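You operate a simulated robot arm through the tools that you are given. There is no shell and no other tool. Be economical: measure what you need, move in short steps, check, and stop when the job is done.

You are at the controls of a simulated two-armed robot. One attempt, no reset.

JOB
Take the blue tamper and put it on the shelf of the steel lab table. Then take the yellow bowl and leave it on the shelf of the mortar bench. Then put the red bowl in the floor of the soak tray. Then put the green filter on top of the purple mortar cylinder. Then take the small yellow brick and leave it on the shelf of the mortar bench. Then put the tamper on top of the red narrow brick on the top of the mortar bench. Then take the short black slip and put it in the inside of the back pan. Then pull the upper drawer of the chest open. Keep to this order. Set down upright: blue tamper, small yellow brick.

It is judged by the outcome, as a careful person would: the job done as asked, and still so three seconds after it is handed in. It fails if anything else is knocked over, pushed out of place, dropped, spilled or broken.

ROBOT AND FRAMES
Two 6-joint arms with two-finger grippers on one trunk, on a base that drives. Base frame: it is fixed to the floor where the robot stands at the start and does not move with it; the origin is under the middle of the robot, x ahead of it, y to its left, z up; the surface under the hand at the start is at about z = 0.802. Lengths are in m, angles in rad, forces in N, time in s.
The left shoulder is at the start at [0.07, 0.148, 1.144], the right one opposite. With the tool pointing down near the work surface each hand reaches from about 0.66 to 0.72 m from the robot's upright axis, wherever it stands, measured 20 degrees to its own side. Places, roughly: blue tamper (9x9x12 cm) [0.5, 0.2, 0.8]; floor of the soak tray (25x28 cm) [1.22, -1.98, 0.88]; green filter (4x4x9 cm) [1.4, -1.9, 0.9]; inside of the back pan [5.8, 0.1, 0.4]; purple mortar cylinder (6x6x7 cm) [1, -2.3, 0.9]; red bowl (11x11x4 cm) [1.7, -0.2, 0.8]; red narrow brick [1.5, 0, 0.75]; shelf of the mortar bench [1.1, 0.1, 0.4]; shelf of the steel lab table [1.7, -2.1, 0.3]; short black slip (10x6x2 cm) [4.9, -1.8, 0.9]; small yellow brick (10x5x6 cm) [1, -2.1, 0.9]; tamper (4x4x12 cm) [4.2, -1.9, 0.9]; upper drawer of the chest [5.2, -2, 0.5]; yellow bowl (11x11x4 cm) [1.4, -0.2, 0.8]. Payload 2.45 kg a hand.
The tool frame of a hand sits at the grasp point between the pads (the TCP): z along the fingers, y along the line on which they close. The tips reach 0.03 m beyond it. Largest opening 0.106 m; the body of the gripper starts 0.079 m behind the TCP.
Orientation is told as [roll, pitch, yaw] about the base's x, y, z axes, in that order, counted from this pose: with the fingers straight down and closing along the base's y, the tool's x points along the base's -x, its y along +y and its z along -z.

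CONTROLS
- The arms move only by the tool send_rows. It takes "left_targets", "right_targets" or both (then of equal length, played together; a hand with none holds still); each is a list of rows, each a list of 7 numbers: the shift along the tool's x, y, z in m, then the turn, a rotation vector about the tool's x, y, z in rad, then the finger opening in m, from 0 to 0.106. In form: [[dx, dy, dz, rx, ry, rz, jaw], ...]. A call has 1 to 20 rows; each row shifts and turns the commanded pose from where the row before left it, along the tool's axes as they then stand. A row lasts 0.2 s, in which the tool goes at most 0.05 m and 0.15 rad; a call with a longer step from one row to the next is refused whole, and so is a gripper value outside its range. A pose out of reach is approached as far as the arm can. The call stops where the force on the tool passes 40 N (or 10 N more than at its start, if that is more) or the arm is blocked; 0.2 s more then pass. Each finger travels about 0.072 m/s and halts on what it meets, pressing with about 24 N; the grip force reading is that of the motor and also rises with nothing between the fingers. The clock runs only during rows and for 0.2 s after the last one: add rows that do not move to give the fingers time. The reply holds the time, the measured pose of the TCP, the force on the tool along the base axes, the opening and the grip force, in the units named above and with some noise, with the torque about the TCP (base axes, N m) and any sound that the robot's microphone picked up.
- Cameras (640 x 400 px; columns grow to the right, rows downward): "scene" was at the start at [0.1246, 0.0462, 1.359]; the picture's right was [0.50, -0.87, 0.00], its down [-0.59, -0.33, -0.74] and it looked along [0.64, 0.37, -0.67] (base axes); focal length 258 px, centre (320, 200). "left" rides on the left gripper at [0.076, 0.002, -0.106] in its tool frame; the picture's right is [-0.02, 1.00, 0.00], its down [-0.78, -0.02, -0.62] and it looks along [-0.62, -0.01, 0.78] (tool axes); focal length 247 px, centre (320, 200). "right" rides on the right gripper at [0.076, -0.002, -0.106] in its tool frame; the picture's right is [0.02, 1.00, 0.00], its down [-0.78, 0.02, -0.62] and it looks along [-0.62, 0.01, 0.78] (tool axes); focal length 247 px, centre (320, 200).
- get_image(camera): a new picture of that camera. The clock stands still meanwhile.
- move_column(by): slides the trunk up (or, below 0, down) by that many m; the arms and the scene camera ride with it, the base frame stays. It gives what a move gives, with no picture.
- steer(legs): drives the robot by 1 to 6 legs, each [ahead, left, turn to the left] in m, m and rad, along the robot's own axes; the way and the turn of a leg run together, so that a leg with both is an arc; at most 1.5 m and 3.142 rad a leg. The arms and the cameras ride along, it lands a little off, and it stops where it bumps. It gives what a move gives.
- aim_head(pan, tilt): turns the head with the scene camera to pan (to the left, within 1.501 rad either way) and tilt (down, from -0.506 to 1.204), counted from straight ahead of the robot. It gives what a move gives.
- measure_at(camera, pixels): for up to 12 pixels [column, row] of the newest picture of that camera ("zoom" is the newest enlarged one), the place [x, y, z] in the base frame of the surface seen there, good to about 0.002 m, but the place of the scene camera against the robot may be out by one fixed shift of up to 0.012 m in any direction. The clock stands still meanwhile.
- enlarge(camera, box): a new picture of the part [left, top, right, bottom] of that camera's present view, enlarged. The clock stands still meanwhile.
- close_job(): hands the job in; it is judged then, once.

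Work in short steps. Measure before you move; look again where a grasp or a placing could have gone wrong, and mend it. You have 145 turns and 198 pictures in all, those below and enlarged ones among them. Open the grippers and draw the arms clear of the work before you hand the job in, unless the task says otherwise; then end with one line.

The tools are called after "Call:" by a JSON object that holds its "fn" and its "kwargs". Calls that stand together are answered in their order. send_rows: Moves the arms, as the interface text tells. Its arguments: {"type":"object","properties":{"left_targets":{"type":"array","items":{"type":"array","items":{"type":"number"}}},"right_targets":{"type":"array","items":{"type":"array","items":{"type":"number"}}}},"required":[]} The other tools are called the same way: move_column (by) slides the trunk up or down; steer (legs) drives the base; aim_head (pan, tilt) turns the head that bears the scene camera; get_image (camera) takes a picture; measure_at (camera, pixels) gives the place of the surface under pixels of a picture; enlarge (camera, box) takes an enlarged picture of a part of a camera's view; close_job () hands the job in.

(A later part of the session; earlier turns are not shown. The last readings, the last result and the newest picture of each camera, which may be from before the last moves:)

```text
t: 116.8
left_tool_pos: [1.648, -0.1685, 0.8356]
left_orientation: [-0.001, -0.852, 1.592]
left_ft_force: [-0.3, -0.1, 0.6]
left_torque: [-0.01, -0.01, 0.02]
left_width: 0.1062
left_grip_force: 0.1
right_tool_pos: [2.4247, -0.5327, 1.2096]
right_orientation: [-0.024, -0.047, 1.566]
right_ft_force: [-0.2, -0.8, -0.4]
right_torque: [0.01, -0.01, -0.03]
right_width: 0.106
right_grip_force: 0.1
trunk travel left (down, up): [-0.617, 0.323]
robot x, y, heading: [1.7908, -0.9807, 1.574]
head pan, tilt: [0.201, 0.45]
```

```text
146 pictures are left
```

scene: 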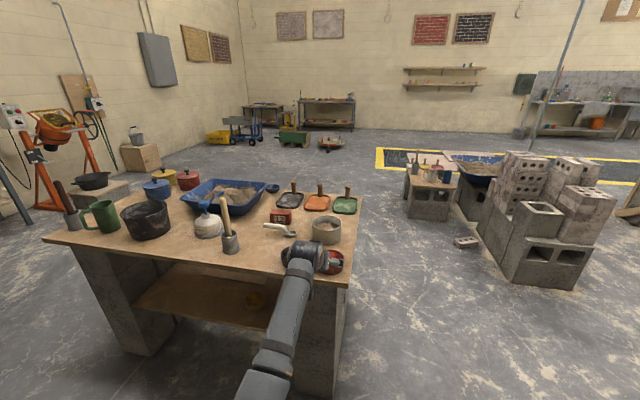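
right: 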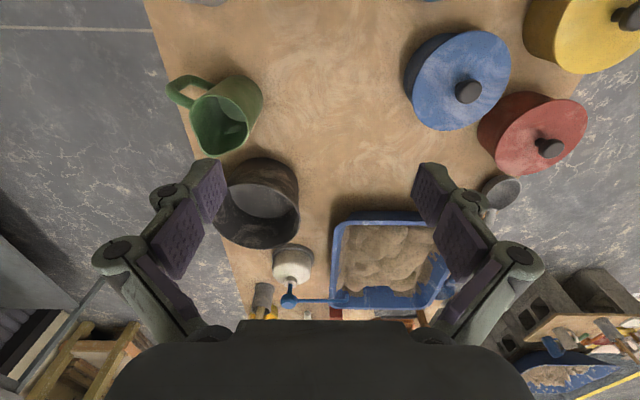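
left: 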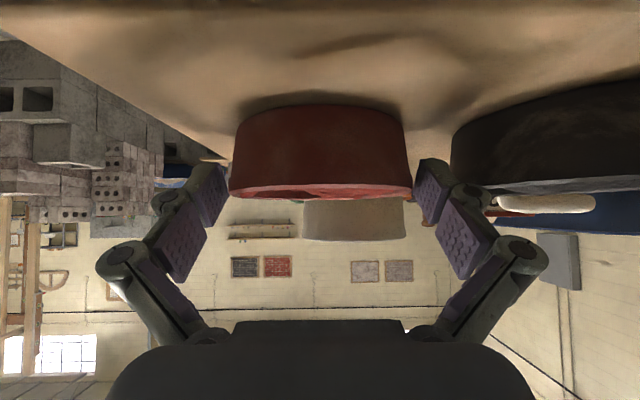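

Well seated, same as the yellow one. Close and lift.

Call:
{"fn": "send_rows", "kwargs": {"left_targets": [[0, 0, 0, 0, 0, 0, 0.07], [0, 0, 0, 0, 0, 0, 0.07], [0, 0, 0, 0, 0, 0, 0.07], [-0.0075, 0, -0.0066, 0, 0, 0, 0.07], [-0.0113, 0, -0.01, 0, 0, 0, 0.07], [-0.015, 0, -0.0132, 0, 0, 0, 0.07], [-0.015, 0, -0.0132, 0, 0, 0, 0.07], [-0.015, 0, -0.0132, 0, 0, 0, 0.07], [-0.015, 0, -0.0132, 0, 0, 0, 0.07], [0, 0, 0, 0, 0, 0, 0.07]]}}

Call:
{"fn": "get_image", "kwargs": {"camera": "left"}}

```text
t: 119.0
left_tool_pos: [1.6467, -0.1662, 0.939]
left_orientation: [-0.001, -0.848, 1.591]
left_ft_force: [-0.5, -0.4, -3.9]
left_torque: [-0.05, 0.02, -0.02]
left_width: 0.1036
left_grip_force: 23.8
right_tool_pos: [2.4238, -0.5314, 1.2089]
right_orientation: [-0.024, -0.046, 1.567]
right_ft_force: [-0.2, -0.4, 0.6]
right_torque: [-0.01, 0.0, 0.03]
right_width: 0.1058
right_grip_force: 0.1
trunk travel left (down, up): [-0.617, 0.323]
robot x, y, heading: [1.7888, -0.9782, 1.579]
head pan, tilt: [0.201, 0.45]
```

```text
145 pictures are left
```

left: 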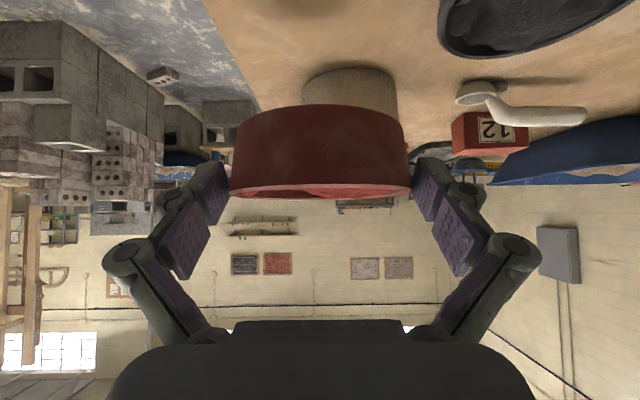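

Red bowl held level. Retract it, turn left to face the steel table and move along toward the soak tray.

Call:
{"fn": "send_rows", "kwargs": {"left_targets": [[0.026, 0, -0.0295, 0, 0, 0, 0.07], [0.026, 0, -0.0295, 0, 0, 0, 0.07], [0.026, 0, -0.0295, 0, 0, 0, 0.07], [0.026, 0, -0.0295, 0, 0, 0, 0.07], [0, 0, 0, 0, 0, 0, 0.07]]}}

Call:
{"fn": "steer", "kwargs": {"legs": [[0, 0, 1.571], [0, 0, 1.571]]}}

Call:
{"fn": "steer", "kwargs": {"legs": [[0, -0.72, 0]]}}

Call:
{"fn": "aim_head", "kwargs": {"pan": 0.1, "tilt": 0.55}}

Call:
{"fn": "get_image", "kwargs": {"camera": "scene"}}

```text
t: 120.4
left_tool_pos: [1.6152, -0.3175, 0.9523]
left_orientation: [0.113, -0.877, 1.542]
left_ft_force: [-0.2, 0.8, -3.6]
left_torque: [-0.05, 0.0, -0.02]
left_width: 0.1036
left_grip_force: 23.7
right_tool_pos: [2.4253, -0.5315, 1.2109]
right_orientation: [-0.023, -0.044, 1.568]
right_ft_force: [0.5, -0.1, -0.9]
right_torque: [-0.01, 0.02, -0.02]
right_width: 0.1059
right_grip_force: 0.0
trunk travel left (down, up): [-0.617, 0.323]
robot x, y, heading: [1.791, -0.9763, 1.574]
head pan, tilt: [0.201, 0.45]
stopped in row 5 (left hand): the arm was blocked; the commanded pose is now the measured one
```

```text
t: 128.5
left_tool_pos: [1.9671, -1.641, 0.9515]
left_orientation: [0.113, -0.879, -1.59]
left_ft_force: [0.3, 0.2, -3.2]
left_torque: [0.07, -0.03, -0.02]
left_width: 0.1035
left_grip_force: 24.2
right_tool_pos: [1.1557, -1.4352, 1.2107]
right_orientation: [-0.025, -0.044, -1.565]
right_ft_force: [-0.1, 0.1, -0.1]
right_torque: [-0.01, 0.0, 0.01]
right_width: 0.1059
right_grip_force: 0.2
trunk travel left (down, up): [-0.617, 0.323]
robot x, y, heading: [1.789, -0.9764, -1.554]
head pan, tilt: [0.201, 0.45]
```

```text
t: 132.4
left_tool_pos: [1.2501, -1.6556, 0.9523]
left_orientation: [0.114, -0.879, -1.58]
left_ft_force: [-0.1, 0.2, -3.2]
left_torque: [0.1, 0.03, 0.01]
left_width: 0.1036
left_grip_force: 24.0
right_tool_pos: [0.437, -1.4542, 1.2101]
right_orientation: [-0.023, -0.045, -1.558]
right_ft_force: [0.7, -0.2, -0.2]
right_torque: [-0.01, 0.03, 0.03]
right_width: 0.1058
right_grip_force: 0.1
trunk travel left (down, up): [-0.617, 0.323]
robot x, y, heading: [1.0626, -0.9919, -1.543]
head pan, tilt: [0.201, 0.45]
```

```text
t: 133.1
left_tool_pos: [1.2499, -1.6556, 0.9513]
left_orientation: [0.115, -0.878, -1.582]
left_ft_force: [-0.4, -0.1, -3.6]
left_torque: [0.08, 0.03, 0.01]
left_width: 0.1037
left_grip_force: 24.4
right_tool_pos: [0.4379, -1.4558, 1.2093]
right_orientation: [-0.025, -0.046, -1.559]
right_ft_force: [0.0, 0.0, 0.0]
right_torque: [-0.03, -0.01, 0.0]
right_width: 0.1061
right_grip_force: 0.0
trunk travel left (down, up): [-0.617, 0.323]
robot x, y, heading: [1.067, -0.9923, -1.544]
head pan, tilt: [0.099, 0.55]
```

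```text
144 pictures are left
```

scene: 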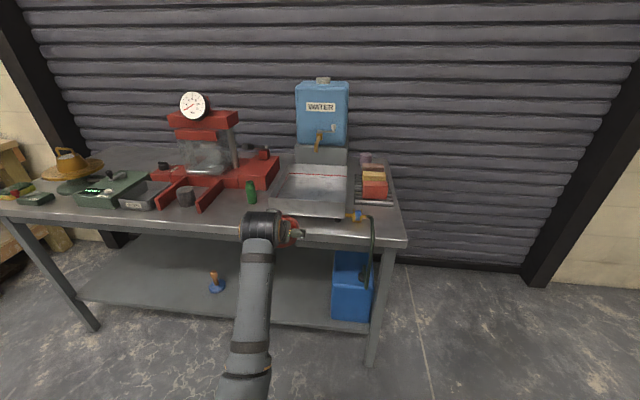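

Tray in view around (313,187). Measure walls, floor, and nearby things.

Call:
{"fn": "enlarge", "kwargs": {"camera": "scene", "box": [220, 120, 420, 245]}}

Call:
{"fn": "measure_at", "kwargs": {"camera": "scene", "pixels": [[312, 185], [308, 212], [308, 205], [271, 207], [346, 215], [351, 176], [287, 172], [312, 195], [320, 163], [250, 192], [365, 160], [375, 178]]}}

```text
3.20 times, centred on (320, 182) of scene
```

zoom: 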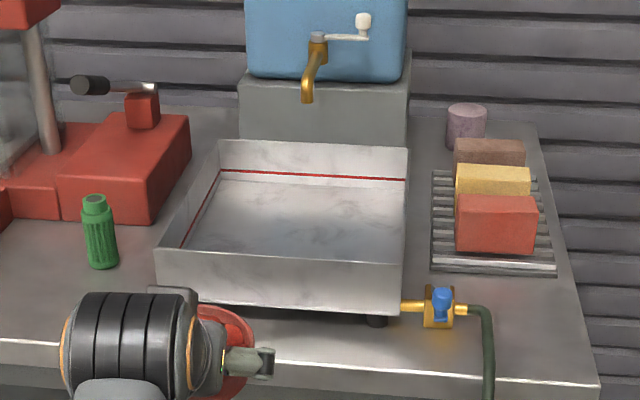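

```text
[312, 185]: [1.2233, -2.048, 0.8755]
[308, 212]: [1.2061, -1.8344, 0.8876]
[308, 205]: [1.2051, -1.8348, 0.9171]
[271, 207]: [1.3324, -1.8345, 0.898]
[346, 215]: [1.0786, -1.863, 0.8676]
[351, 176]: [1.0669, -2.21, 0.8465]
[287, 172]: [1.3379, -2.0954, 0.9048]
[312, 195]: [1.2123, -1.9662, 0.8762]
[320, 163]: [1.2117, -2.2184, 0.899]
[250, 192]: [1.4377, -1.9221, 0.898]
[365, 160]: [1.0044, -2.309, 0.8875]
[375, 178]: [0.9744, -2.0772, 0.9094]
```

Tray: x 1.08–1.34, y -1.835…-2.115, floor 0.876, wall top ≈0.925. The hand's camera box must clear the near wall, so I'll place the bowl at about y=-2.035. Raise 6 cm, level the hand while extending.

Call:
{"fn": "move_column", "kwargs": {"by": 0.06}}

Call:
{"fn": "send_rows", "kwargs": {"left_targets": [[-0.0245, 0, 0.0284, 0.0285, 0.007, 0, 0.07], [-0.0245, 0, 0.0284, 0.0285, 0.007, 0, 0.07], [-0.0245, 0, 0.0284, 0.0285, 0.007, 0, 0.07], [-0.0245, 0, 0.0284, 0.0285, 0.007, 0, 0.07], [0, 0, 0, 0, 0, 0, 0.07]]}}

Call:
{"fn": "measure_at", "kwargs": {"camera": "zoom", "pixels": [[307, 98], [310, 148], [312, 172], [200, 200], [406, 200], [220, 145], [405, 150], [280, 255], [167, 250], [445, 305], [440, 215]]}}

```text
t: 134.1
left_tool_pos: [1.2499, -1.6542, 1.0115]
left_orientation: [0.115, -0.877, -1.583]
left_ft_force: [-0.2, -1.3, -2.3]
left_torque: [0.09, 0.03, -0.01]
left_width: 0.1037
left_grip_force: 24.2
right_tool_pos: [0.4378, -1.4561, 1.27]
right_orientation: [-0.024, -0.046, -1.556]
right_ft_force: [-0.5, 0.4, -0.4]
right_torque: [0.0, -0.03, 0.02]
right_width: 0.1061
right_grip_force: 0.1
trunk travel left (down, up): [-0.677, 0.263]
robot x, y, heading: [1.0666, -0.9942, -1.549]
head pan, tilt: [0.099, 0.55]
```

```text
t: 135.3
left_tool_pos: [1.2561, -1.8067, 1.013]
left_orientation: [-0.001, -0.85, -1.58]
left_ft_force: [-0.3, 0.4, -3.7]
left_torque: [0.07, -0.03, 0.0]
left_width: 0.1037
left_grip_force: 24.3
right_tool_pos: [0.4388, -1.4534, 1.2709]
right_orientation: [-0.026, -0.049, -1.557]
right_ft_force: [-0.2, 0.8, 1.0]
right_torque: [0.02, -0.02, 0.01]
right_width: 0.1061
right_grip_force: 0.1
trunk travel left (down, up): [-0.677, 0.263]
robot x, y, heading: [1.0644, -0.9939, -1.54]
head pan, tilt: [0.099, 0.55]
```

```text
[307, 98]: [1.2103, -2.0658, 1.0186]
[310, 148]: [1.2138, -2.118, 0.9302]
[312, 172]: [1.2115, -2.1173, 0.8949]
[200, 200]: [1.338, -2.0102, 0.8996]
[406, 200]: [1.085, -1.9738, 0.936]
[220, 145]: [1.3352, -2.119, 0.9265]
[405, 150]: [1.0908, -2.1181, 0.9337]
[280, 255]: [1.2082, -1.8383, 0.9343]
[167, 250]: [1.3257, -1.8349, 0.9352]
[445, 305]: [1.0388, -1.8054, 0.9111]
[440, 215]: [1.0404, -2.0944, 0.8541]
```

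The spout tip is at [1.21, -2.066, 1.015], so the bowl must go in beneath it: enter with TCP z≈0.983 (bowl bottom 1 cm above the wall), x 1.21, TCP y≈-2.02.

Call:
{"fn": "move_column", "kwargs": {"by": -0.028}}

Call:
{"fn": "steer", "kwargs": {"legs": [[0, -0.053, 0], [0.14, 0, 0]]}}

Call:
{"fn": "get_image", "kwargs": {"camera": "scene"}}

Call:
{"fn": "get_image", "kwargs": {"camera": "left"}}

```text
t: 136.0
left_tool_pos: [1.2558, -1.8058, 0.985]
left_orientation: [0.0, -0.849, -1.579]
left_ft_force: [0.5, -0.4, -2.7]
left_torque: [0.08, -0.03, 0.03]
left_width: 0.1037
left_grip_force: 24.1
right_tool_pos: [0.4379, -1.4563, 1.243]
right_orientation: [-0.024, -0.045, -1.556]
right_ft_force: [-1.0, 0.4, -0.1]
right_torque: [-0.02, -0.04, 0.02]
right_width: 0.1058
right_grip_force: 0.0
trunk travel left (down, up): [-0.649, 0.291]
robot x, y, heading: [1.0671, -0.9922, -1.544]
head pan, tilt: [0.099, 0.55]
```

```text
t: 137.9
left_tool_pos: [1.2031, -1.9465, 0.9876]
left_orientation: [0.0, -0.851, -1.583]
left_ft_force: [0.3, -0.1, -3.4]
left_torque: [0.1, 0.04, 0.04]
left_width: 0.1036
left_grip_force: 24.1
right_tool_pos: [0.3858, -1.5931, 1.2441]
right_orientation: [-0.023, -0.047, -1.559]
right_ft_force: [0.1, 0.9, -0.3]
right_torque: [-0.03, -0.04, 0.02]
right_width: 0.106
right_grip_force: 0.0
trunk travel left (down, up): [-0.649, 0.291]
robot x, y, heading: [1.0121, -1.1355, -1.552]
head pan, tilt: [0.099, 0.55]
```

```text
142 pictures are left
```

scene: 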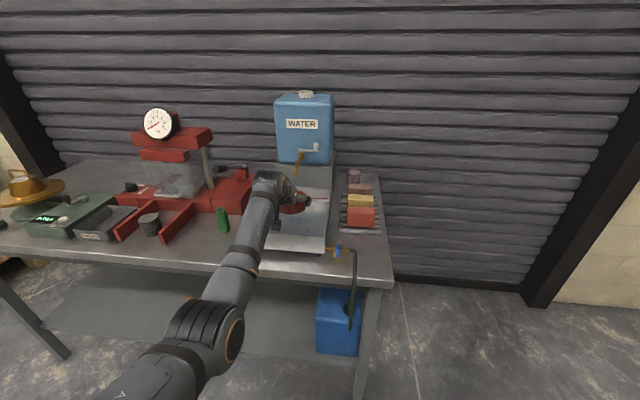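

```text
141 pictures are left
```

left: 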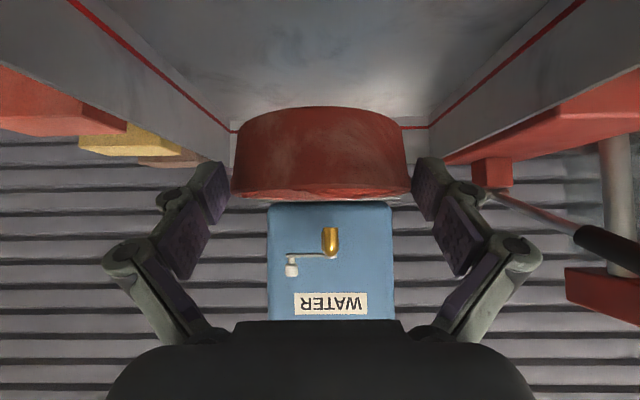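

Bowl is lined up inside the walls, under the spout. Forward 6.5 cm, then lower by column.

Call:
{"fn": "steer", "kwargs": {"legs": [[0.065, -0.002, 0]]}}

Call:
{"fn": "move_column", "kwargs": {"by": -0.055}}

Call:
{"fn": "get_image", "kwargs": {"camera": "left"}}

Call:
{"fn": "enlarge", "kwargs": {"camera": "scene", "box": [200, 140, 400, 265]}}

```text
t: 138.9
left_tool_pos: [1.2028, -2.0107, 0.9872]
left_orientation: [-0.001, -0.853, -1.585]
left_ft_force: [0.2, -0.3, -2.8]
left_torque: [0.11, -0.04, 0.05]
left_width: 0.1035
left_grip_force: 24.1
right_tool_pos: [0.3851, -1.656, 1.2426]
right_orientation: [-0.023, -0.05, -1.561]
right_ft_force: [0.2, 1.0, 0.4]
right_torque: [0.02, -0.04, 0.03]
right_width: 0.1056
right_grip_force: 0.1
trunk travel left (down, up): [-0.649, 0.291]
robot x, y, heading: [1.0148, -1.1994, -1.551]
head pan, tilt: [0.099, 0.55]
```

```text
t: 139.8
left_tool_pos: [1.2021, -2.012, 0.9313]
left_orientation: [-0.002, -0.851, -1.585]
left_ft_force: [0.7, 0.2, -2.9]
left_torque: [0.06, -0.01, -0.01]
left_width: 0.1036
left_grip_force: 24.3
right_tool_pos: [0.3852, -1.6581, 1.1866]
right_orientation: [-0.024, -0.048, -1.56]
right_ft_force: [0.9, 0.2, 0.4]
right_torque: [-0.04, 0.0, -0.01]
right_width: 0.1061
right_grip_force: 0.1
trunk travel left (down, up): [-0.594, 0.346]
robot x, y, heading: [1.0128, -1.2015, -1.551]
head pan, tilt: [0.099, 0.55]
```

```text
140 pictures are left
```

left: 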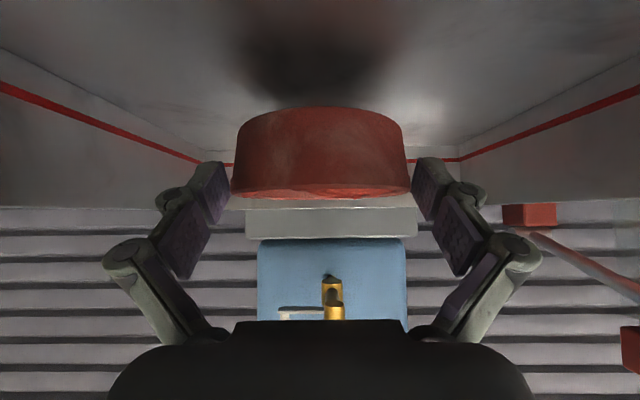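

```text
3.20 times, centred on (300, 202) of scene
```

zoom: 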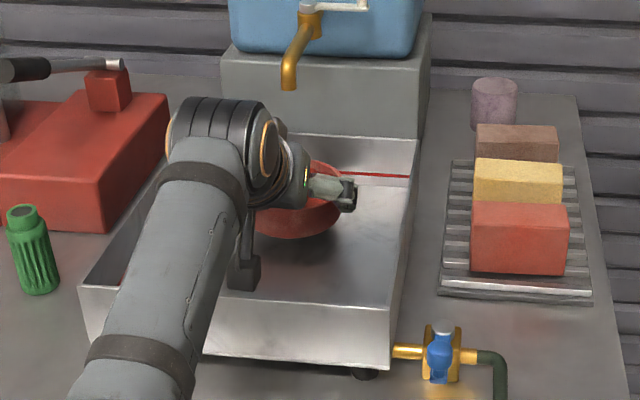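

Camera box is inside the tray, clear of the wall. Lower further in steps.

Call:
{"fn": "move_column", "kwargs": {"by": -0.015}}

Call:
{"fn": "move_column", "kwargs": {"by": -0.004}}

```text
t: 140.5
left_tool_pos: [1.202, -2.0124, 0.9154]
left_orientation: [-0.001, -0.851, -1.582]
left_ft_force: [-0.5, -0.3, -3.5]
left_torque: [0.06, -0.03, 0.0]
left_width: 0.1039
left_grip_force: 23.8
right_tool_pos: [0.3859, -1.6594, 1.1725]
right_orientation: [-0.024, -0.048, -1.561]
right_ft_force: [0.2, 0.3, 0.1]
right_torque: [-0.02, 0.01, 0.0]
right_width: 0.1056
right_grip_force: 0.1
trunk travel left (down, up): [-0.579, 0.361]
robot x, y, heading: [1.0137, -1.2003, -1.552]
head pan, tilt: [0.099, 0.55]
```

```text
t: 141.0
left_tool_pos: [1.2038, -2.0115, 0.914]
left_orientation: [-0.002, -0.855, -1.583]
left_ft_force: [0.2, -3.2, 3.6]
left_torque: [0.14, 0.15, 0.09]
left_width: 0.1037
left_grip_force: 23.6
right_tool_pos: [0.3848, -1.6588, 1.1686]
right_orientation: [-0.025, -0.045, -1.56]
right_ft_force: [0.4, -0.1, 0.3]
right_torque: [0.02, 0.02, 0.0]
right_width: 0.1057
right_grip_force: 0.0
trunk travel left (down, up): [-0.575, 0.365]
robot x, y, heading: [1.0101, -1.2015, -1.549]
head pan, tilt: [0.099, 0.55]
```

Contact felt. Open, rise straight up (so the camera box clears the near wall), then look.

Call:
{"fn": "send_rows", "kwargs": {"left_targets": [[0, 0, 0, 0, 0, 0, 0.106], [0, 0, 0, 0, 0, 0, 0.106], [-0.0075, 0, -0.0066, 0, 0, 0, 0.106], [-0.0075, 0, -0.0066, 0, 0, 0, 0.106], [-0.015, 0, -0.0132, 0, 0, 0, 0.106], [-0.015, 0, -0.0132, 0, 0, 0, 0.106], [-0.007, 0, -0.034, 0, 0, 0, 0.106], [0, 0, -0.04, 0, 0, 0, 0.106], [0, 0, 0, 0, 0, 0, 0.106]]}}

Call:
{"fn": "get_image", "kwargs": {"camera": "left"}}

Call:
{"fn": "get_image", "kwargs": {"camera": "scene"}}

```text
t: 143.0
left_tool_pos: [1.202, -1.9612, 1.0267]
left_orientation: [0.0, -0.85, -1.583]
left_ft_force: [-0.1, 0.3, -0.4]
left_torque: [0.0, 0.05, 0.01]
left_width: 0.106
left_grip_force: 0.0
right_tool_pos: [0.3853, -1.6589, 1.1666]
right_orientation: [-0.022, -0.047, -1.559]
right_ft_force: [-0.5, -0.3, 0.2]
right_torque: [-0.03, -0.03, 0.0]
right_width: 0.1058
right_grip_force: 0.0
trunk travel left (down, up): [-0.575, 0.365]
robot x, y, heading: [1.0166, -1.2025, -1.552]
head pan, tilt: [0.099, 0.55]
```

```text
138 pictures are left
```

left: 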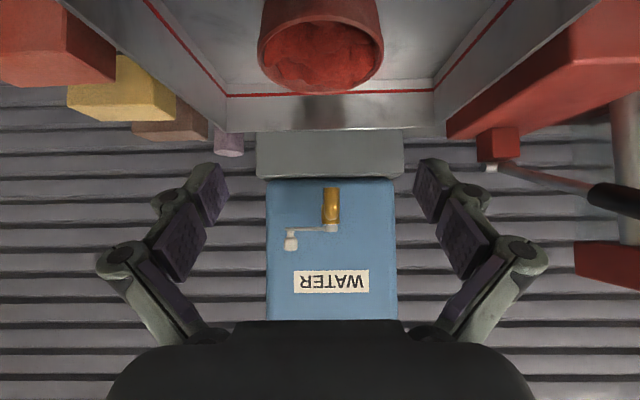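

```text
137 pictures are left
```

scene: 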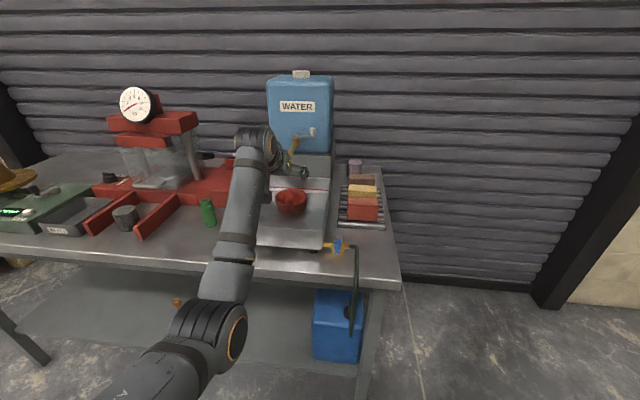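

Red bowl sits in the tray. Next the green filter at about [1.44, -1.92]: back off, sidestep left 0.24 and look.

Call:
{"fn": "steer", "kwargs": {"legs": [[-0.15, 0, 0], [0, 0.24, 0]]}}

Call:
{"fn": "send_rows", "kwargs": {"left_targets": [[0.0225, 0, 0.0199, 0, 0, 0, 0.106], [0.0225, 0, 0.0199, 0, 0, 0, 0.106], [0, 0, 0, 0, 0, 0, 0.106]]}}

Call:
{"fn": "get_image", "kwargs": {"camera": "left"}}

```text
t: 145.7
left_tool_pos: [1.4358, -1.8073, 1.0281]
left_orientation: [-0.001, -0.851, -1.59]
left_ft_force: [0.0, 0.4, 0.2]
left_torque: [-0.02, -0.04, -0.01]
left_width: 0.106
left_grip_force: 0.0
right_tool_pos: [0.6208, -1.5009, 1.1684]
right_orientation: [-0.024, -0.046, -1.566]
right_ft_force: [0.5, 0.3, 0.9]
right_torque: [0.0, 0.02, 0.01]
right_width: 0.1058
right_grip_force: 0.1
trunk travel left (down, up): [-0.575, 0.365]
robot x, y, heading: [1.2544, -1.0477, -1.552]
head pan, tilt: [0.099, 0.55]
```

```text
t: 146.5
left_tool_pos: [1.4351, -1.8076, 0.9679]
left_orientation: [0.0, -0.853, -1.589]
left_ft_force: [0.4, -0.1, -0.4]
left_torque: [-0.04, -0.03, 0.0]
left_width: 0.1062
left_grip_force: 0.0
right_tool_pos: [0.6207, -1.5014, 1.1687]
right_orientation: [-0.025, -0.046, -1.565]
right_ft_force: [0.3, 0.4, -0.7]
right_torque: [-0.01, -0.03, 0.04]
right_width: 0.1061
right_grip_force: 0.1
trunk travel left (down, up): [-0.575, 0.365]
robot x, y, heading: [1.2537, -1.0445, -1.555]
head pan, tilt: [0.099, 0.55]
```

```text
136 pictures are left
```

left: 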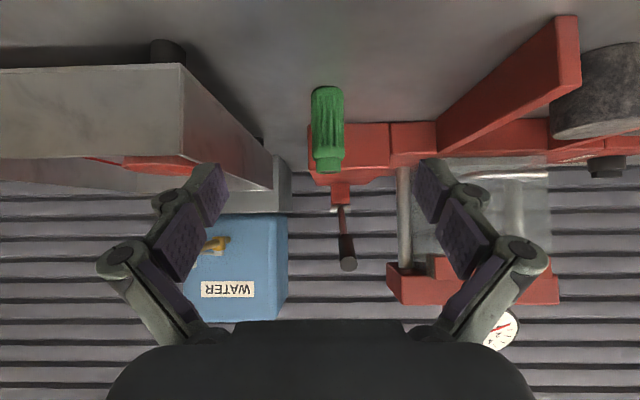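

Call:
{"fn": "measure_at", "kwargs": {"camera": "left", "pixels": [[327, 95], [328, 130], [329, 160], [314, 130], [343, 130], [180, 120], [350, 160], [500, 100], [470, 95]]}}

```text
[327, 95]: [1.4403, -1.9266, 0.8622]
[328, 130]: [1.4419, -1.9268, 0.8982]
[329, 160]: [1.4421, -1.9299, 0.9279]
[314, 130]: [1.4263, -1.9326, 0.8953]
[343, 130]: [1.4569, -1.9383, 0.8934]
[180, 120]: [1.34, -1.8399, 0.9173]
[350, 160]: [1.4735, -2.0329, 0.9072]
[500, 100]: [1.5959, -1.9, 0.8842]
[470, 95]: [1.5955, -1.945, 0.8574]
```

Filter axis [1.4415, -1.945], z 0.85–0.94. Align laterally, drive 9 cm forward (fingers straddle it), then slide in.

Call:
{"fn": "send_rows", "kwargs": {"left_targets": [[0, 0.009, 0, 0, 0, 0, 0.106], [0, 0, 0, 0, 0, 0, 0.106]]}}

Call:
{"fn": "steer", "kwargs": {"legs": [[0.09, 0, 0]]}}

Call:
{"fn": "get_image", "kwargs": {"camera": "left"}}

```text
t: 147.1
left_tool_pos: [1.4453, -1.8081, 0.9678]
left_orientation: [0.0, -0.85, -1.589]
left_ft_force: [0.1, -0.8, -0.1]
left_torque: [0.0, 0.0, 0.05]
left_width: 0.1061
left_grip_force: 0.1
right_tool_pos: [0.6213, -1.5011, 1.169]
right_orientation: [-0.022, -0.047, -1.566]
right_ft_force: [-0.4, 0.2, 0.6]
right_torque: [0.01, -0.01, 0.03]
right_width: 0.1058
right_grip_force: 0.1
trunk travel left (down, up): [-0.575, 0.365]
robot x, y, heading: [1.2547, -1.0446, -1.551]
head pan, tilt: [0.099, 0.55]
```

```text
t: 148.2
left_tool_pos: [1.4462, -1.8987, 0.9681]
left_orientation: [-0.002, -0.847, -1.587]
left_ft_force: [-0.5, -1.0, 0.9]
left_torque: [0.03, 0.04, -0.01]
left_width: 0.106
left_grip_force: 0.0
right_tool_pos: [0.6219, -1.593, 1.1687]
right_orientation: [-0.024, -0.048, -1.565]
right_ft_force: [-0.3, -1.0, 0.3]
right_torque: [0.02, -0.03, 0.0]
right_width: 0.1061
right_grip_force: 0.1
trunk travel left (down, up): [-0.575, 0.365]
robot x, y, heading: [1.2516, -1.1425, -1.555]
head pan, tilt: [0.099, 0.55]
```

```text
135 pictures are left
```

left: 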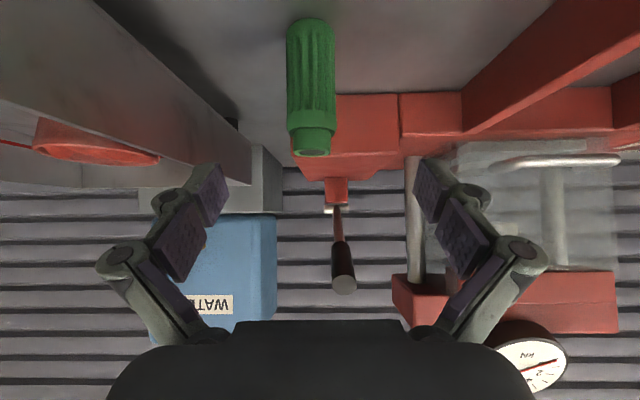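

Slide onto the filter and close.

Call:
{"fn": "send_rows", "kwargs": {"left_targets": [[0.0057, -0.002, 0.0253, 0, 0, 0, 0.106], [0.0057, -0.002, 0.0253, 0, 0, 0, 0.106], [0.0056, 0, 0.0254, 0, 0, 0, 0.106], [0, 0, 0, 0, 0, 0, 0.106], [0, 0, 0, 0, 0, 0, 0.0], [0, 0, 0, 0, 0, 0, 0.0], [0, 0, 0, 0, 0, 0, 0.0], [0, 0, 0, 0, 0, 0, 0.0]]}}

Call:
{"fn": "get_image", "kwargs": {"camera": "left"}}

```text
t: 150.1
left_tool_pos: [1.4424, -1.9447, 0.905]
left_orientation: [-0.003, -0.851, -1.589]
left_ft_force: [0.3, -0.6, 0.4]
left_torque: [0.03, 0.01, 0.01]
left_width: 0.0339
left_grip_force: 24.4
right_tool_pos: [0.6226, -1.5931, 1.1685]
right_orientation: [-0.025, -0.049, -1.566]
right_ft_force: [-0.3, -0.2, 0.9]
right_torque: [0.01, 0.01, -0.01]
right_width: 0.1062
right_grip_force: 0.0
trunk travel left (down, up): [-0.575, 0.365]
robot x, y, heading: [1.2555, -1.1356, -1.551]
head pan, tilt: [0.099, 0.55]
```

```text
134 pictures are left
```

left: 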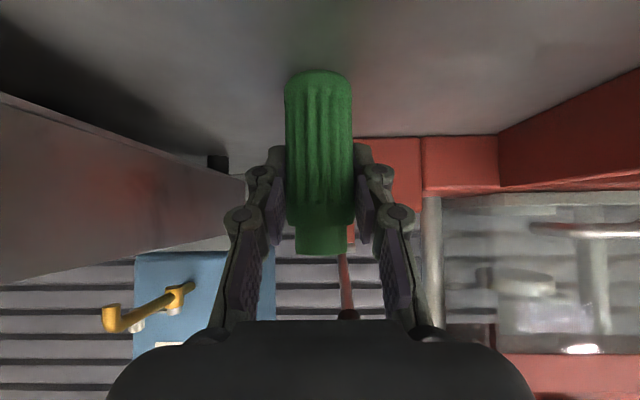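

Filter gripped. Lift by column, back off, then sidestep right to clear the table end, bringing the right hand inward (the door wall is near there).

Call:
{"fn": "move_column", "kwargs": {"by": 0.16}}

Call:
{"fn": "steer", "kwargs": {"legs": [[-0.28, 0, 0], [0, -0.9, 0]]}}

Call:
{"fn": "send_rows", "kwargs": {"right_targets": [[-0.03, 0.035, 0, 0, 0, 0, 0.106], [-0.025, 0.04, 0, 0, 0, 0, 0.106], [-0.02, 0.04, 0, 0, 0, 0, 0.106], [-0.02, 0.04, 0, 0, 0, 0, 0.106], [-0.02, 0.04, 0, 0, 0, 0, 0.106], [-0.02, 0.04, 0, 0, 0, 0, 0.106], [-0.01, 0.04, 0, 0, 0, 0, 0.106], [0, 0.04, 0, 0, 0, 0, 0.106], [0, 0.04, 0, 0, 0, 0, 0.106], [0, 0.04, 0, 0, 0, 0, 0.106], [0, 0.04, 0, 0, 0, 0, 0.106]]}}

Call:
{"fn": "aim_head", "kwargs": {"pan": 0.3, "tilt": 0.5}}

Call:
{"fn": "get_image", "kwargs": {"camera": "scene"}}

```text
t: 151.9
left_tool_pos: [1.442, -1.945, 1.0646]
left_orientation: [-0.001, -0.848, -1.589]
left_ft_force: [-0.2, 0.2, -0.7]
left_torque: [0.01, -0.02, 0.02]
left_width: 0.0334
left_grip_force: 24.1
right_tool_pos: [0.6209, -1.5927, 1.3288]
right_orientation: [-0.024, -0.047, -1.567]
right_ft_force: [-0.3, -0.6, 0.5]
right_torque: [-0.01, 0.0, -0.01]
right_width: 0.1058
right_grip_force: 0.0
trunk travel left (down, up): [-0.735, 0.205]
robot x, y, heading: [1.2508, -1.1345, -1.557]
head pan, tilt: [0.099, 0.55]
```

```text
t: 158.1
left_tool_pos: [0.5588, -1.6844, 1.066]
left_orientation: [-0.001, -0.849, -1.57]
left_ft_force: [-0.6, -0.4, -0.3]
left_torque: [0.01, 0.0, 0.0]
left_width: 0.0337
left_grip_force: 23.8
right_tool_pos: [-0.2673, -1.3488, 1.3292]
right_orientation: [-0.024, -0.047, -1.547]
right_ft_force: [1.1, 0.5, -0.1]
right_torque: [0.0, -0.02, 0.01]
right_width: 0.1063
right_grip_force: 0.1
trunk travel left (down, up): [-0.735, 0.205]
robot x, y, heading: [0.3556, -0.8796, -1.537]
head pan, tilt: [0.099, 0.55]
```

```text
t: 160.5
left_tool_pos: [0.5592, -1.6839, 1.0656]
left_orientation: [-0.001, -0.849, -1.569]
left_ft_force: [0.2, -0.5, 0.3]
left_torque: [0.03, -0.01, -0.01]
left_width: 0.0336
left_grip_force: 23.8
right_tool_pos: [-0.1652, -1.4301, 1.35]
right_orientation: [-0.042, -0.081, -1.554]
right_ft_force: [0.1, 0.2, -0.9]
right_torque: [-0.03, 0.03, 0.01]
right_width: 0.1059
right_grip_force: 0.1
right hand out of reach, approached as far as the arm can: row 2, 3, 4, 5, 6, 7, 8, 9, 10, 11
trunk travel left (down, up): [-0.735, 0.205]
robot x, y, heading: [0.3525, -0.8816, -1.539]
head pan, tilt: [0.099, 0.55]
```

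```text
t: 161.3
left_tool_pos: [0.5592, -1.6848, 1.0644]
left_orientation: [-0.002, -0.85, -1.566]
left_ft_force: [0.8, -0.4, -0.9]
left_torque: [0.0, 0.0, -0.01]
left_width: 0.0336
left_grip_force: 23.8
right_tool_pos: [-0.1649, -1.4298, 1.3504]
right_orientation: [-0.042, -0.08, -1.555]
right_ft_force: [0.0, 0.1, 0.3]
right_torque: [-0.01, 0.01, -0.02]
right_width: 0.1059
right_grip_force: 0.1
trunk travel left (down, up): [-0.735, 0.205]
robot x, y, heading: [0.3537, -0.8825, -1.536]
head pan, tilt: [0.3, 0.499]
```

```text
133 pictures are left
```

scene: 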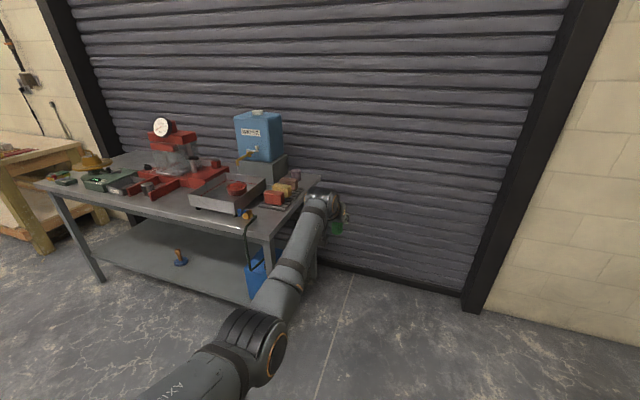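

Call:
{"fn": "measure_at", "kwargs": {"camera": "scene", "pixels": [[400, 240], [420, 150], [310, 183], [294, 182], [294, 174], [289, 187], [275, 196], [240, 186], [265, 240], [318, 178], [350, 275], [274, 232]]}}

Call:
{"fn": "enlarge", "kwargs": {"camera": "scene", "box": [200, 130, 360, 230]}}

Call:
{"fn": "send_rows", "kwargs": {"right_targets": [[-0.03, 0.02, 0.01, 0, 0, 0, 0.106], [-0.025, 0.035, 0.015, 0, 0, 0, 0.106], [-0.025, 0.035, 0.015, 0, 0, 0, 0.106], [-0.02, 0.04, 0.015, 0, 0, 0, 0.106], [-0.02, 0.04, 0.015, 0, 0, 0, 0.106], [-0.02, 0.04, 0.01, 0, 0, 0, 0.106], [-0.01, 0.04, 0, 0, 0, 0, 0.106]]}}

```text
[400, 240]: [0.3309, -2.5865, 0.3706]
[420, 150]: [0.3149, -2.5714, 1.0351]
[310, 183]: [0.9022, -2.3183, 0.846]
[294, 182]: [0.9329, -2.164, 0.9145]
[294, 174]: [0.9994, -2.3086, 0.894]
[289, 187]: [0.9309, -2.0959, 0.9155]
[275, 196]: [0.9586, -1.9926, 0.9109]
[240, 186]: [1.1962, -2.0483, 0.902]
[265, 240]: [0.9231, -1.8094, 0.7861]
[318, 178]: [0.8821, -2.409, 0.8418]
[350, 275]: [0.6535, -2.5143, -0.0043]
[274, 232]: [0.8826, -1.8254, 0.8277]
```

```text
4.00 times, centred on (280, 180) of scene
```

zoom: 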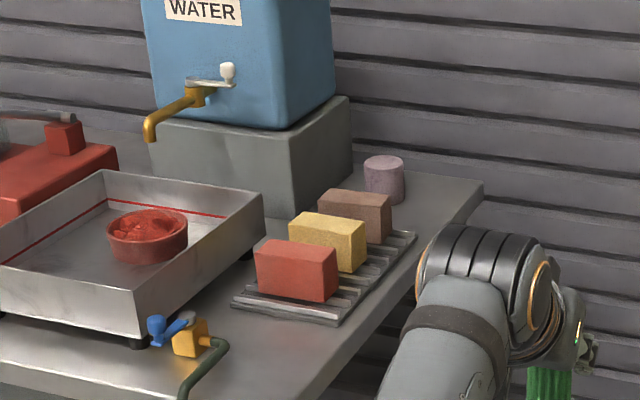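

```text
t: 162.9
left_tool_pos: [0.5603, -1.684, 1.0642]
left_orientation: [-0.003, -0.851, -1.567]
left_ft_force: [0.2, 0.7, -0.5]
left_torque: [-0.02, -0.03, -0.02]
left_width: 0.0336
left_grip_force: 23.9
right_tool_pos: [0.0963, -1.5504, 1.2694]
right_orientation: [-0.027, -0.047, -1.546]
right_ft_force: [-0.1, 0.1, 0.4]
right_torque: [0.0, 0.04, -0.02]
right_width: 0.1059
right_grip_force: 0.0
right hand out of reach, approached as far as the arm can: row 1, 2, 6, 7
trunk travel left (down, up): [-0.735, 0.205]
robot x, y, heading: [0.3556, -0.8796, -1.534]
head pan, tilt: [0.3, 0.499]
```

Door at y≈-2.58. Measure cylinder and the yellow brick precisely on the zoomed picture.

Call:
{"fn": "measure_at", "kwargs": {"camera": "zoom", "pixels": [[384, 163], [384, 175], [365, 165], [403, 165], [384, 157], [384, 195], [327, 223], [313, 214], [350, 224], [360, 255], [340, 250], [310, 235]]}}

Call:
{"fn": "steer", "kwargs": {"legs": [[0.3, 0, 0], [0, 0, 0.534]]}}

Call:
{"fn": "aim_head", "kwargs": {"pan": 0.1, "tilt": 0.5}}

Call:
{"fn": "get_image", "kwargs": {"camera": "scene"}}

```text
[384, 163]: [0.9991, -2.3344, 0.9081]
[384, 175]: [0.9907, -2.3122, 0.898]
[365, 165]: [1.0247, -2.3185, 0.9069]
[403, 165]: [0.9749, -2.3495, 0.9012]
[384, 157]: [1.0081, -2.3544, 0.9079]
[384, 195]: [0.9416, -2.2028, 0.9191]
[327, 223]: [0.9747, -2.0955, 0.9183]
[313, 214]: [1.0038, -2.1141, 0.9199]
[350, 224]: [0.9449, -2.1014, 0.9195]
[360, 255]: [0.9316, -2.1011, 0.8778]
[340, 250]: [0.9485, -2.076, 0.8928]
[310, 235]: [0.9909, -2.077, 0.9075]
```

```text
t: 166.4
left_tool_pos: [0.9477, -1.7672, 1.0633]
left_orientation: [0.001, -0.851, -1.039]
left_ft_force: [0.1, -0.7, -0.1]
left_torque: [0.0, -0.01, 0.04]
left_width: 0.0336
left_grip_force: 24.0
right_tool_pos: [0.4784, -1.8868, 1.27]
right_orientation: [-0.024, -0.047, -1.016]
right_ft_force: [-0.6, 0.0, 0.0]
right_torque: [-0.01, 0.02, 0.02]
right_width: 0.106
right_grip_force: 0.1
trunk travel left (down, up): [-0.735, 0.205]
robot x, y, heading: [0.3655, -1.1764, -1.008]
head pan, tilt: [0.3, 0.499]
```

```text
t: 167.1
left_tool_pos: [0.9495, -1.767, 1.0645]
left_orientation: [-0.002, -0.851, -1.039]
left_ft_force: [0.2, 0.4, -0.4]
left_torque: [0.01, -0.02, 0.02]
left_width: 0.0335
left_grip_force: 23.9
right_tool_pos: [0.4793, -1.8864, 1.2694]
right_orientation: [-0.025, -0.046, -1.016]
right_ft_force: [-0.3, -0.2, -0.3]
right_torque: [-0.05, -0.01, -0.02]
right_width: 0.1061
right_grip_force: 0.1
trunk travel left (down, up): [-0.735, 0.205]
robot x, y, heading: [0.3627, -1.1783, -1.004]
head pan, tilt: [0.099, 0.499]
```

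```text
131 pictures are left
```

scene: 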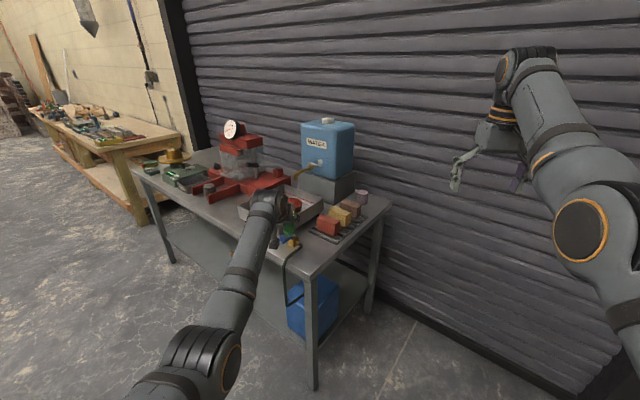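

Cylinder top centre ≈[0.999, -2.335, 0.91]. Sidestep right 0.263, go forward 0.42, then look with the hand camera.

Call:
{"fn": "steer", "kwargs": {"legs": [[0, -0.263, 0], [0.42, 0, 0]]}}

Call:
{"fn": "get_image", "kwargs": {"camera": "left"}}

Call:
{"fn": "get_image", "kwargs": {"camera": "scene"}}

```text
t: 171.2
left_tool_pos: [0.9546, -2.2545, 1.0658]
left_orientation: [0.0, -0.852, -1.032]
left_ft_force: [-0.7, -1.0, -0.2]
left_torque: [0.04, 0.0, 0.01]
left_width: 0.0335
left_grip_force: 23.6
right_tool_pos: [0.4869, -2.3769, 1.2701]
right_orientation: [-0.026, -0.049, -1.006]
right_ft_force: [0.8, 0.6, 0.8]
right_torque: [0.01, -0.02, -0.02]
right_width: 0.106
right_grip_force: 0.1
trunk travel left (down, up): [-0.735, 0.205]
robot x, y, heading: [0.3687, -1.6688, -0.997]
head pan, tilt: [0.099, 0.499]
```

```text
130 pictures are left
```

left: 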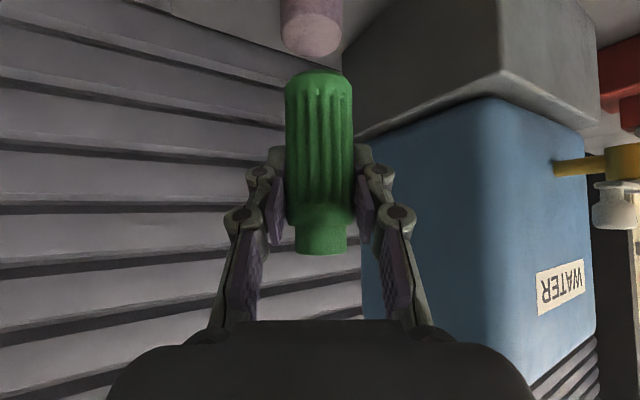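

```text
129 pictures are left
```

scene: 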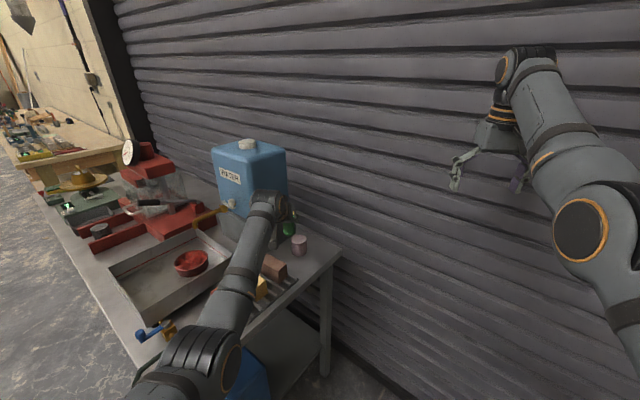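

Call:
{"fn": "measure_at", "kwargs": {"camera": "left", "pixels": [[311, 40], [285, 38], [338, 38], [311, 52], [311, 30], [311, 20], [340, 20], [400, 20]]}}

Call:
{"fn": "measure_at", "kwargs": {"camera": "scene", "pixels": [[300, 239], [300, 236], [293, 240], [307, 240], [299, 243], [299, 250]]}}

```text
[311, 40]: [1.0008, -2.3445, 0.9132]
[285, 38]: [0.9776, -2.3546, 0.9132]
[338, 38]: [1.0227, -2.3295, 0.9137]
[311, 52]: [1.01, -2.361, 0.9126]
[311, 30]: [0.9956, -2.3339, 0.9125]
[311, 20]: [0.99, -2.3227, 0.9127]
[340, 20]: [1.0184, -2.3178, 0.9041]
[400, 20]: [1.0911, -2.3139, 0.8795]
```

```text
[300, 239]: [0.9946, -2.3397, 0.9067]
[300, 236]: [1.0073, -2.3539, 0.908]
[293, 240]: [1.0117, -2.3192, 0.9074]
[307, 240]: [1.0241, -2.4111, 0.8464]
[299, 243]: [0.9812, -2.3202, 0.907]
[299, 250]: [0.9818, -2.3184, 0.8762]
```

Cylinder top centre (0.9985, -2.338), z 0.913. Move base forward 0.094, right 0.008, then lower most of the way.

Call:
{"fn": "steer", "kwargs": {"legs": [[0.094, -0.008, 0]]}}

Call:
{"fn": "move_column", "kwargs": {"by": -0.07}}

Call:
{"fn": "get_image", "kwargs": {"camera": "left"}}

Call:
{"fn": "enlarge", "kwargs": {"camera": "scene", "box": [220, 170, 380, 270]}}

```text
t: 172.3
left_tool_pos: [0.9998, -2.3329, 1.0675]
left_orientation: [-0.002, -0.853, -1.03]
left_ft_force: [0.3, 0.3, -0.2]
left_torque: [0.0, 0.01, -0.03]
left_width: 0.0335
left_grip_force: 23.6
right_tool_pos: [0.5313, -2.4561, 1.2715]
right_orientation: [-0.024, -0.049, -1.008]
right_ft_force: [0.1, 0.3, 0.3]
right_torque: [0.03, -0.04, 0.05]
right_width: 0.1059
right_grip_force: 0.0
trunk travel left (down, up): [-0.735, 0.205]
robot x, y, heading: [0.4102, -1.75, -0.994]
head pan, tilt: [0.099, 0.499]
```

```text
t: 173.3
left_tool_pos: [1.0008, -2.3344, 0.9959]
left_orientation: [-0.002, -0.852, -1.03]
left_ft_force: [-0.5, 0.1, -0.6]
left_torque: [0.0, 0.01, -0.01]
left_width: 0.0334
left_grip_force: 24.6
right_tool_pos: [0.5323, -2.4586, 1.1996]
right_orientation: [-0.026, -0.047, -1.008]
right_ft_force: [0.0, 0.2, 0.2]
right_torque: [0.01, -0.01, 0.01]
right_width: 0.1059
right_grip_force: 0.0
trunk travel left (down, up): [-0.665, 0.275]
robot x, y, heading: [0.412, -1.7546, -1.0]
head pan, tilt: [0.099, 0.499]
```

```text
128 pictures are left
```

left: 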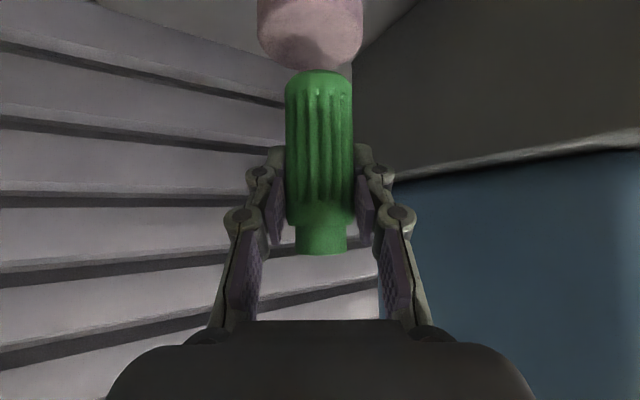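

```text
4.00 times, centred on (300, 220) of scene
```

zoom: 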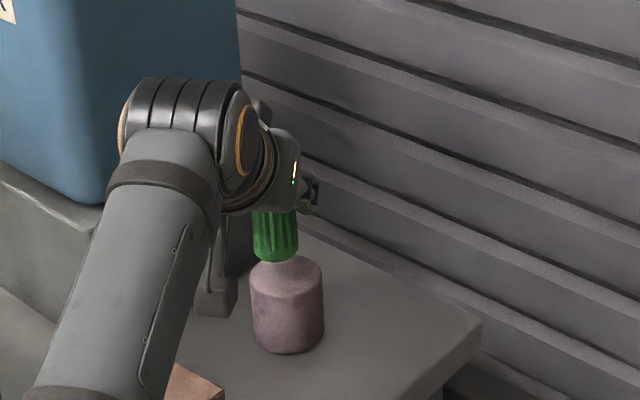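

Filter is ~4 mm left of the cylinder axis. Correct, lower 2 cm, then creep.

Call:
{"fn": "send_rows", "kwargs": {"left_targets": [[-0.0013, -0.0045, 0.0015, 0, 0, 0, 0], [0.0, 0, 0.0, 0, 0, 0, 0]]}}

Call:
{"fn": "move_column", "kwargs": {"by": -0.02}}

Call:
{"fn": "move_column", "kwargs": {"by": -0.005}}

Call:
{"fn": "enlarge", "kwargs": {"camera": "scene", "box": [240, 190, 340, 260]}}

```text
t: 173.9
left_tool_pos: [0.9983, -2.3393, 0.9949]
left_orientation: [-0.002, -0.849, -1.03]
left_ft_force: [-1.2, -0.2, -0.3]
left_torque: [0.02, 0.02, 0.02]
left_width: 0.0336
left_grip_force: 23.8
right_tool_pos: [0.5332, -2.4585, 1.2001]
right_orientation: [-0.026, -0.05, -1.006]
right_ft_force: [0.1, 0.4, 0.2]
right_torque: [0.0, 0.01, -0.01]
right_width: 0.1062
right_grip_force: 0.1
trunk travel left (down, up): [-0.665, 0.275]
robot x, y, heading: [0.4126, -1.7491, -0.999]
head pan, tilt: [0.099, 0.499]
```

```text
t: 174.6
left_tool_pos: [0.9982, -2.3399, 0.9749]
left_orientation: [-0.002, -0.854, -1.031]
left_ft_force: [0.5, 0.1, 0.5]
left_torque: [0.01, 0.01, 0.0]
left_width: 0.0338
left_grip_force: 23.5
right_tool_pos: [0.5328, -2.4594, 1.18]
right_orientation: [-0.025, -0.048, -1.006]
right_ft_force: [-0.7, 0.5, -1.1]
right_torque: [0.02, 0.0, 0.04]
right_width: 0.1059
right_grip_force: 0.1
trunk travel left (down, up): [-0.645, 0.295]
robot x, y, heading: [0.4144, -1.7516, -1.002]
head pan, tilt: [0.099, 0.499]
```

```text
t: 175.2
left_tool_pos: [0.9971, -2.3397, 0.9696]
left_orientation: [-0.002, -0.85, -1.029]
left_ft_force: [-0.3, 0.4, -0.8]
left_torque: [-0.02, 0.01, -0.04]
left_width: 0.0337
left_grip_force: 24.2
right_tool_pos: [0.5323, -2.4583, 1.1754]
right_orientation: [-0.025, -0.047, -1.008]
right_ft_force: [0.3, 0.5, 0.3]
right_torque: [0.03, 0.0, -0.03]
right_width: 0.1058
right_grip_force: 0.0
trunk travel left (down, up): [-0.64, 0.3]
robot x, y, heading: [0.4164, -1.7492, -0.99]
head pan, tilt: [0.099, 0.499]
```

```text
5.71 times, centred on (290, 225) of scene
```

zoom: 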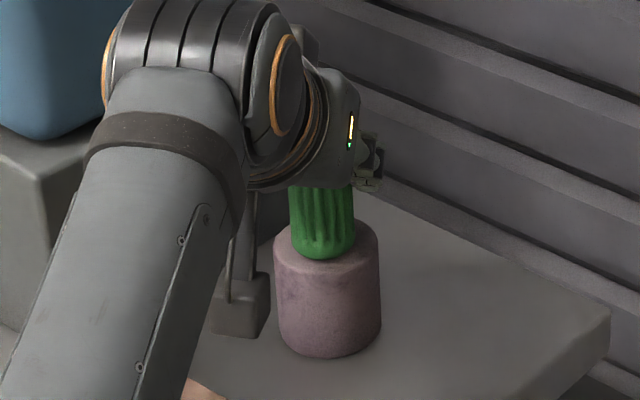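

Nearly touching and well centred. Creep 2–3 mm more.

Call:
{"fn": "move_column", "kwargs": {"by": -0.003}}

```text
t: 175.7
left_tool_pos: [0.9976, -2.3397, 0.9661]
left_orientation: [-0.002, -0.852, -1.03]
left_ft_force: [0.1, -0.2, -0.3]
left_torque: [0.01, 0.0, -0.03]
left_width: 0.0336
left_grip_force: 23.8
right_tool_pos: [0.5339, -2.4585, 1.1721]
right_orientation: [-0.025, -0.048, -1.008]
right_ft_force: [-0.6, -0.1, -0.7]
right_torque: [-0.03, 0.0, 0.0]
right_width: 0.1064
right_grip_force: 0.0
trunk travel left (down, up): [-0.637, 0.303]
robot x, y, heading: [0.4167, -1.7531, -0.995]
head pan, tilt: [0.099, 0.499]
```

Call:
{"fn": "move_column", "kwargs": {"by": -0.003}}

```text
t: 176.2
left_tool_pos: [0.9977, -2.3389, 0.9663]
left_orientation: [-0.001, -0.854, -1.029]
left_ft_force: [1.6, -0.5, 8.4]
left_torque: [0.0, -0.06, 0.0]
left_width: 0.0338
left_grip_force: 24.1
right_tool_pos: [0.5319, -2.4582, 1.1693]
right_orientation: [-0.026, -0.048, -1.008]
right_ft_force: [-0.1, 0.4, 0.9]
right_torque: [-0.02, 0.0, -0.01]
right_width: 0.1061
right_grip_force: 0.0
trunk travel left (down, up): [-0.634, 0.306]
robot x, y, heading: [0.4126, -1.753, -0.992]
head pan, tilt: [0.099, 0.499]
```

Contact. Ease off 2 mm, open, withdraw along the tool axis.

Call:
{"fn": "move_column", "kwargs": {"by": 0.002}}

Call:
{"fn": "send_rows", "kwargs": {"left_targets": [[0, 0, 0, 0, 0, 0, 0.05], [0, 0, 0, 0, 0, 0, 0.106], [0, 0, 0, 0, 0, 0, 0.106], [0, 0, 0, 0, 0, 0, 0.106], [0, 0, -0.02, 0, 0, 0, 0.106], [0, 0, -0.04, 0, 0, 0, 0.106], [-0.015, 0, -0.0332, 0, 0, 0, 0.106], [0, 0, 0, 0, 0, 0, 0.106]]}}

Call:
{"fn": "get_image", "kwargs": {"camera": "left"}}

Call:
{"fn": "get_image", "kwargs": {"camera": "scene"}}

```text
t: 176.7
left_tool_pos: [0.9973, -2.3389, 0.9677]
left_orientation: [-0.003, -0.852, -1.029]
left_ft_force: [1.2, -1.4, 5.9]
left_torque: [-0.09, -0.13, 0.01]
left_width: 0.0337
left_grip_force: 24.0
right_tool_pos: [0.533, -2.4596, 1.1719]
right_orientation: [-0.024, -0.048, -1.009]
right_ft_force: [0.6, 0.5, -0.2]
right_torque: [-0.01, -0.02, 0.02]
right_width: 0.1061
right_grip_force: 0.0
trunk travel left (down, up): [-0.636, 0.304]
robot x, y, heading: [0.4145, -1.7512, -0.999]
head pan, tilt: [0.099, 0.499]
```

```text
t: 178.5
left_tool_pos: [0.9679, -2.2857, 1.038]
left_orientation: [-0.002, -0.85, -1.03]
left_ft_force: [0.5, -0.3, 0.6]
left_torque: [0.02, -0.03, -0.02]
left_width: 0.1059
left_grip_force: 0.0
right_tool_pos: [0.5333, -2.4598, 1.1702]
right_orientation: [-0.024, -0.048, -1.008]
right_ft_force: [0.3, 0.8, 0.1]
right_torque: [0.01, 0.01, -0.04]
right_width: 0.1062
right_grip_force: 0.2
trunk travel left (down, up): [-0.636, 0.304]
robot x, y, heading: [0.4115, -1.7516, -0.998]
head pan, tilt: [0.099, 0.499]
```

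```text
125 pictures are left
```

left: 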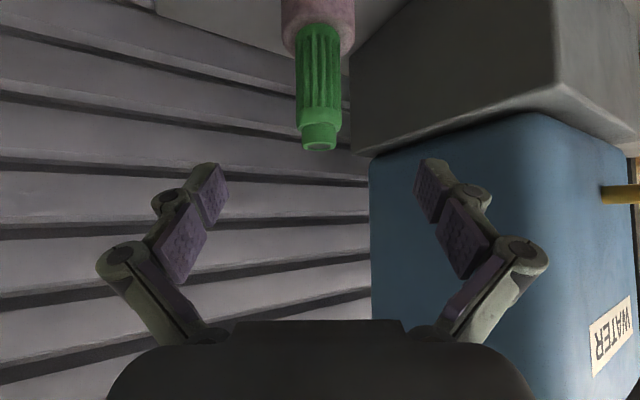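

```text
124 pictures are left
```

scene: 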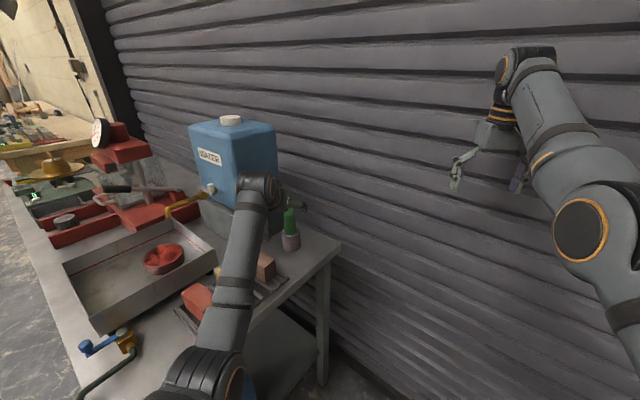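

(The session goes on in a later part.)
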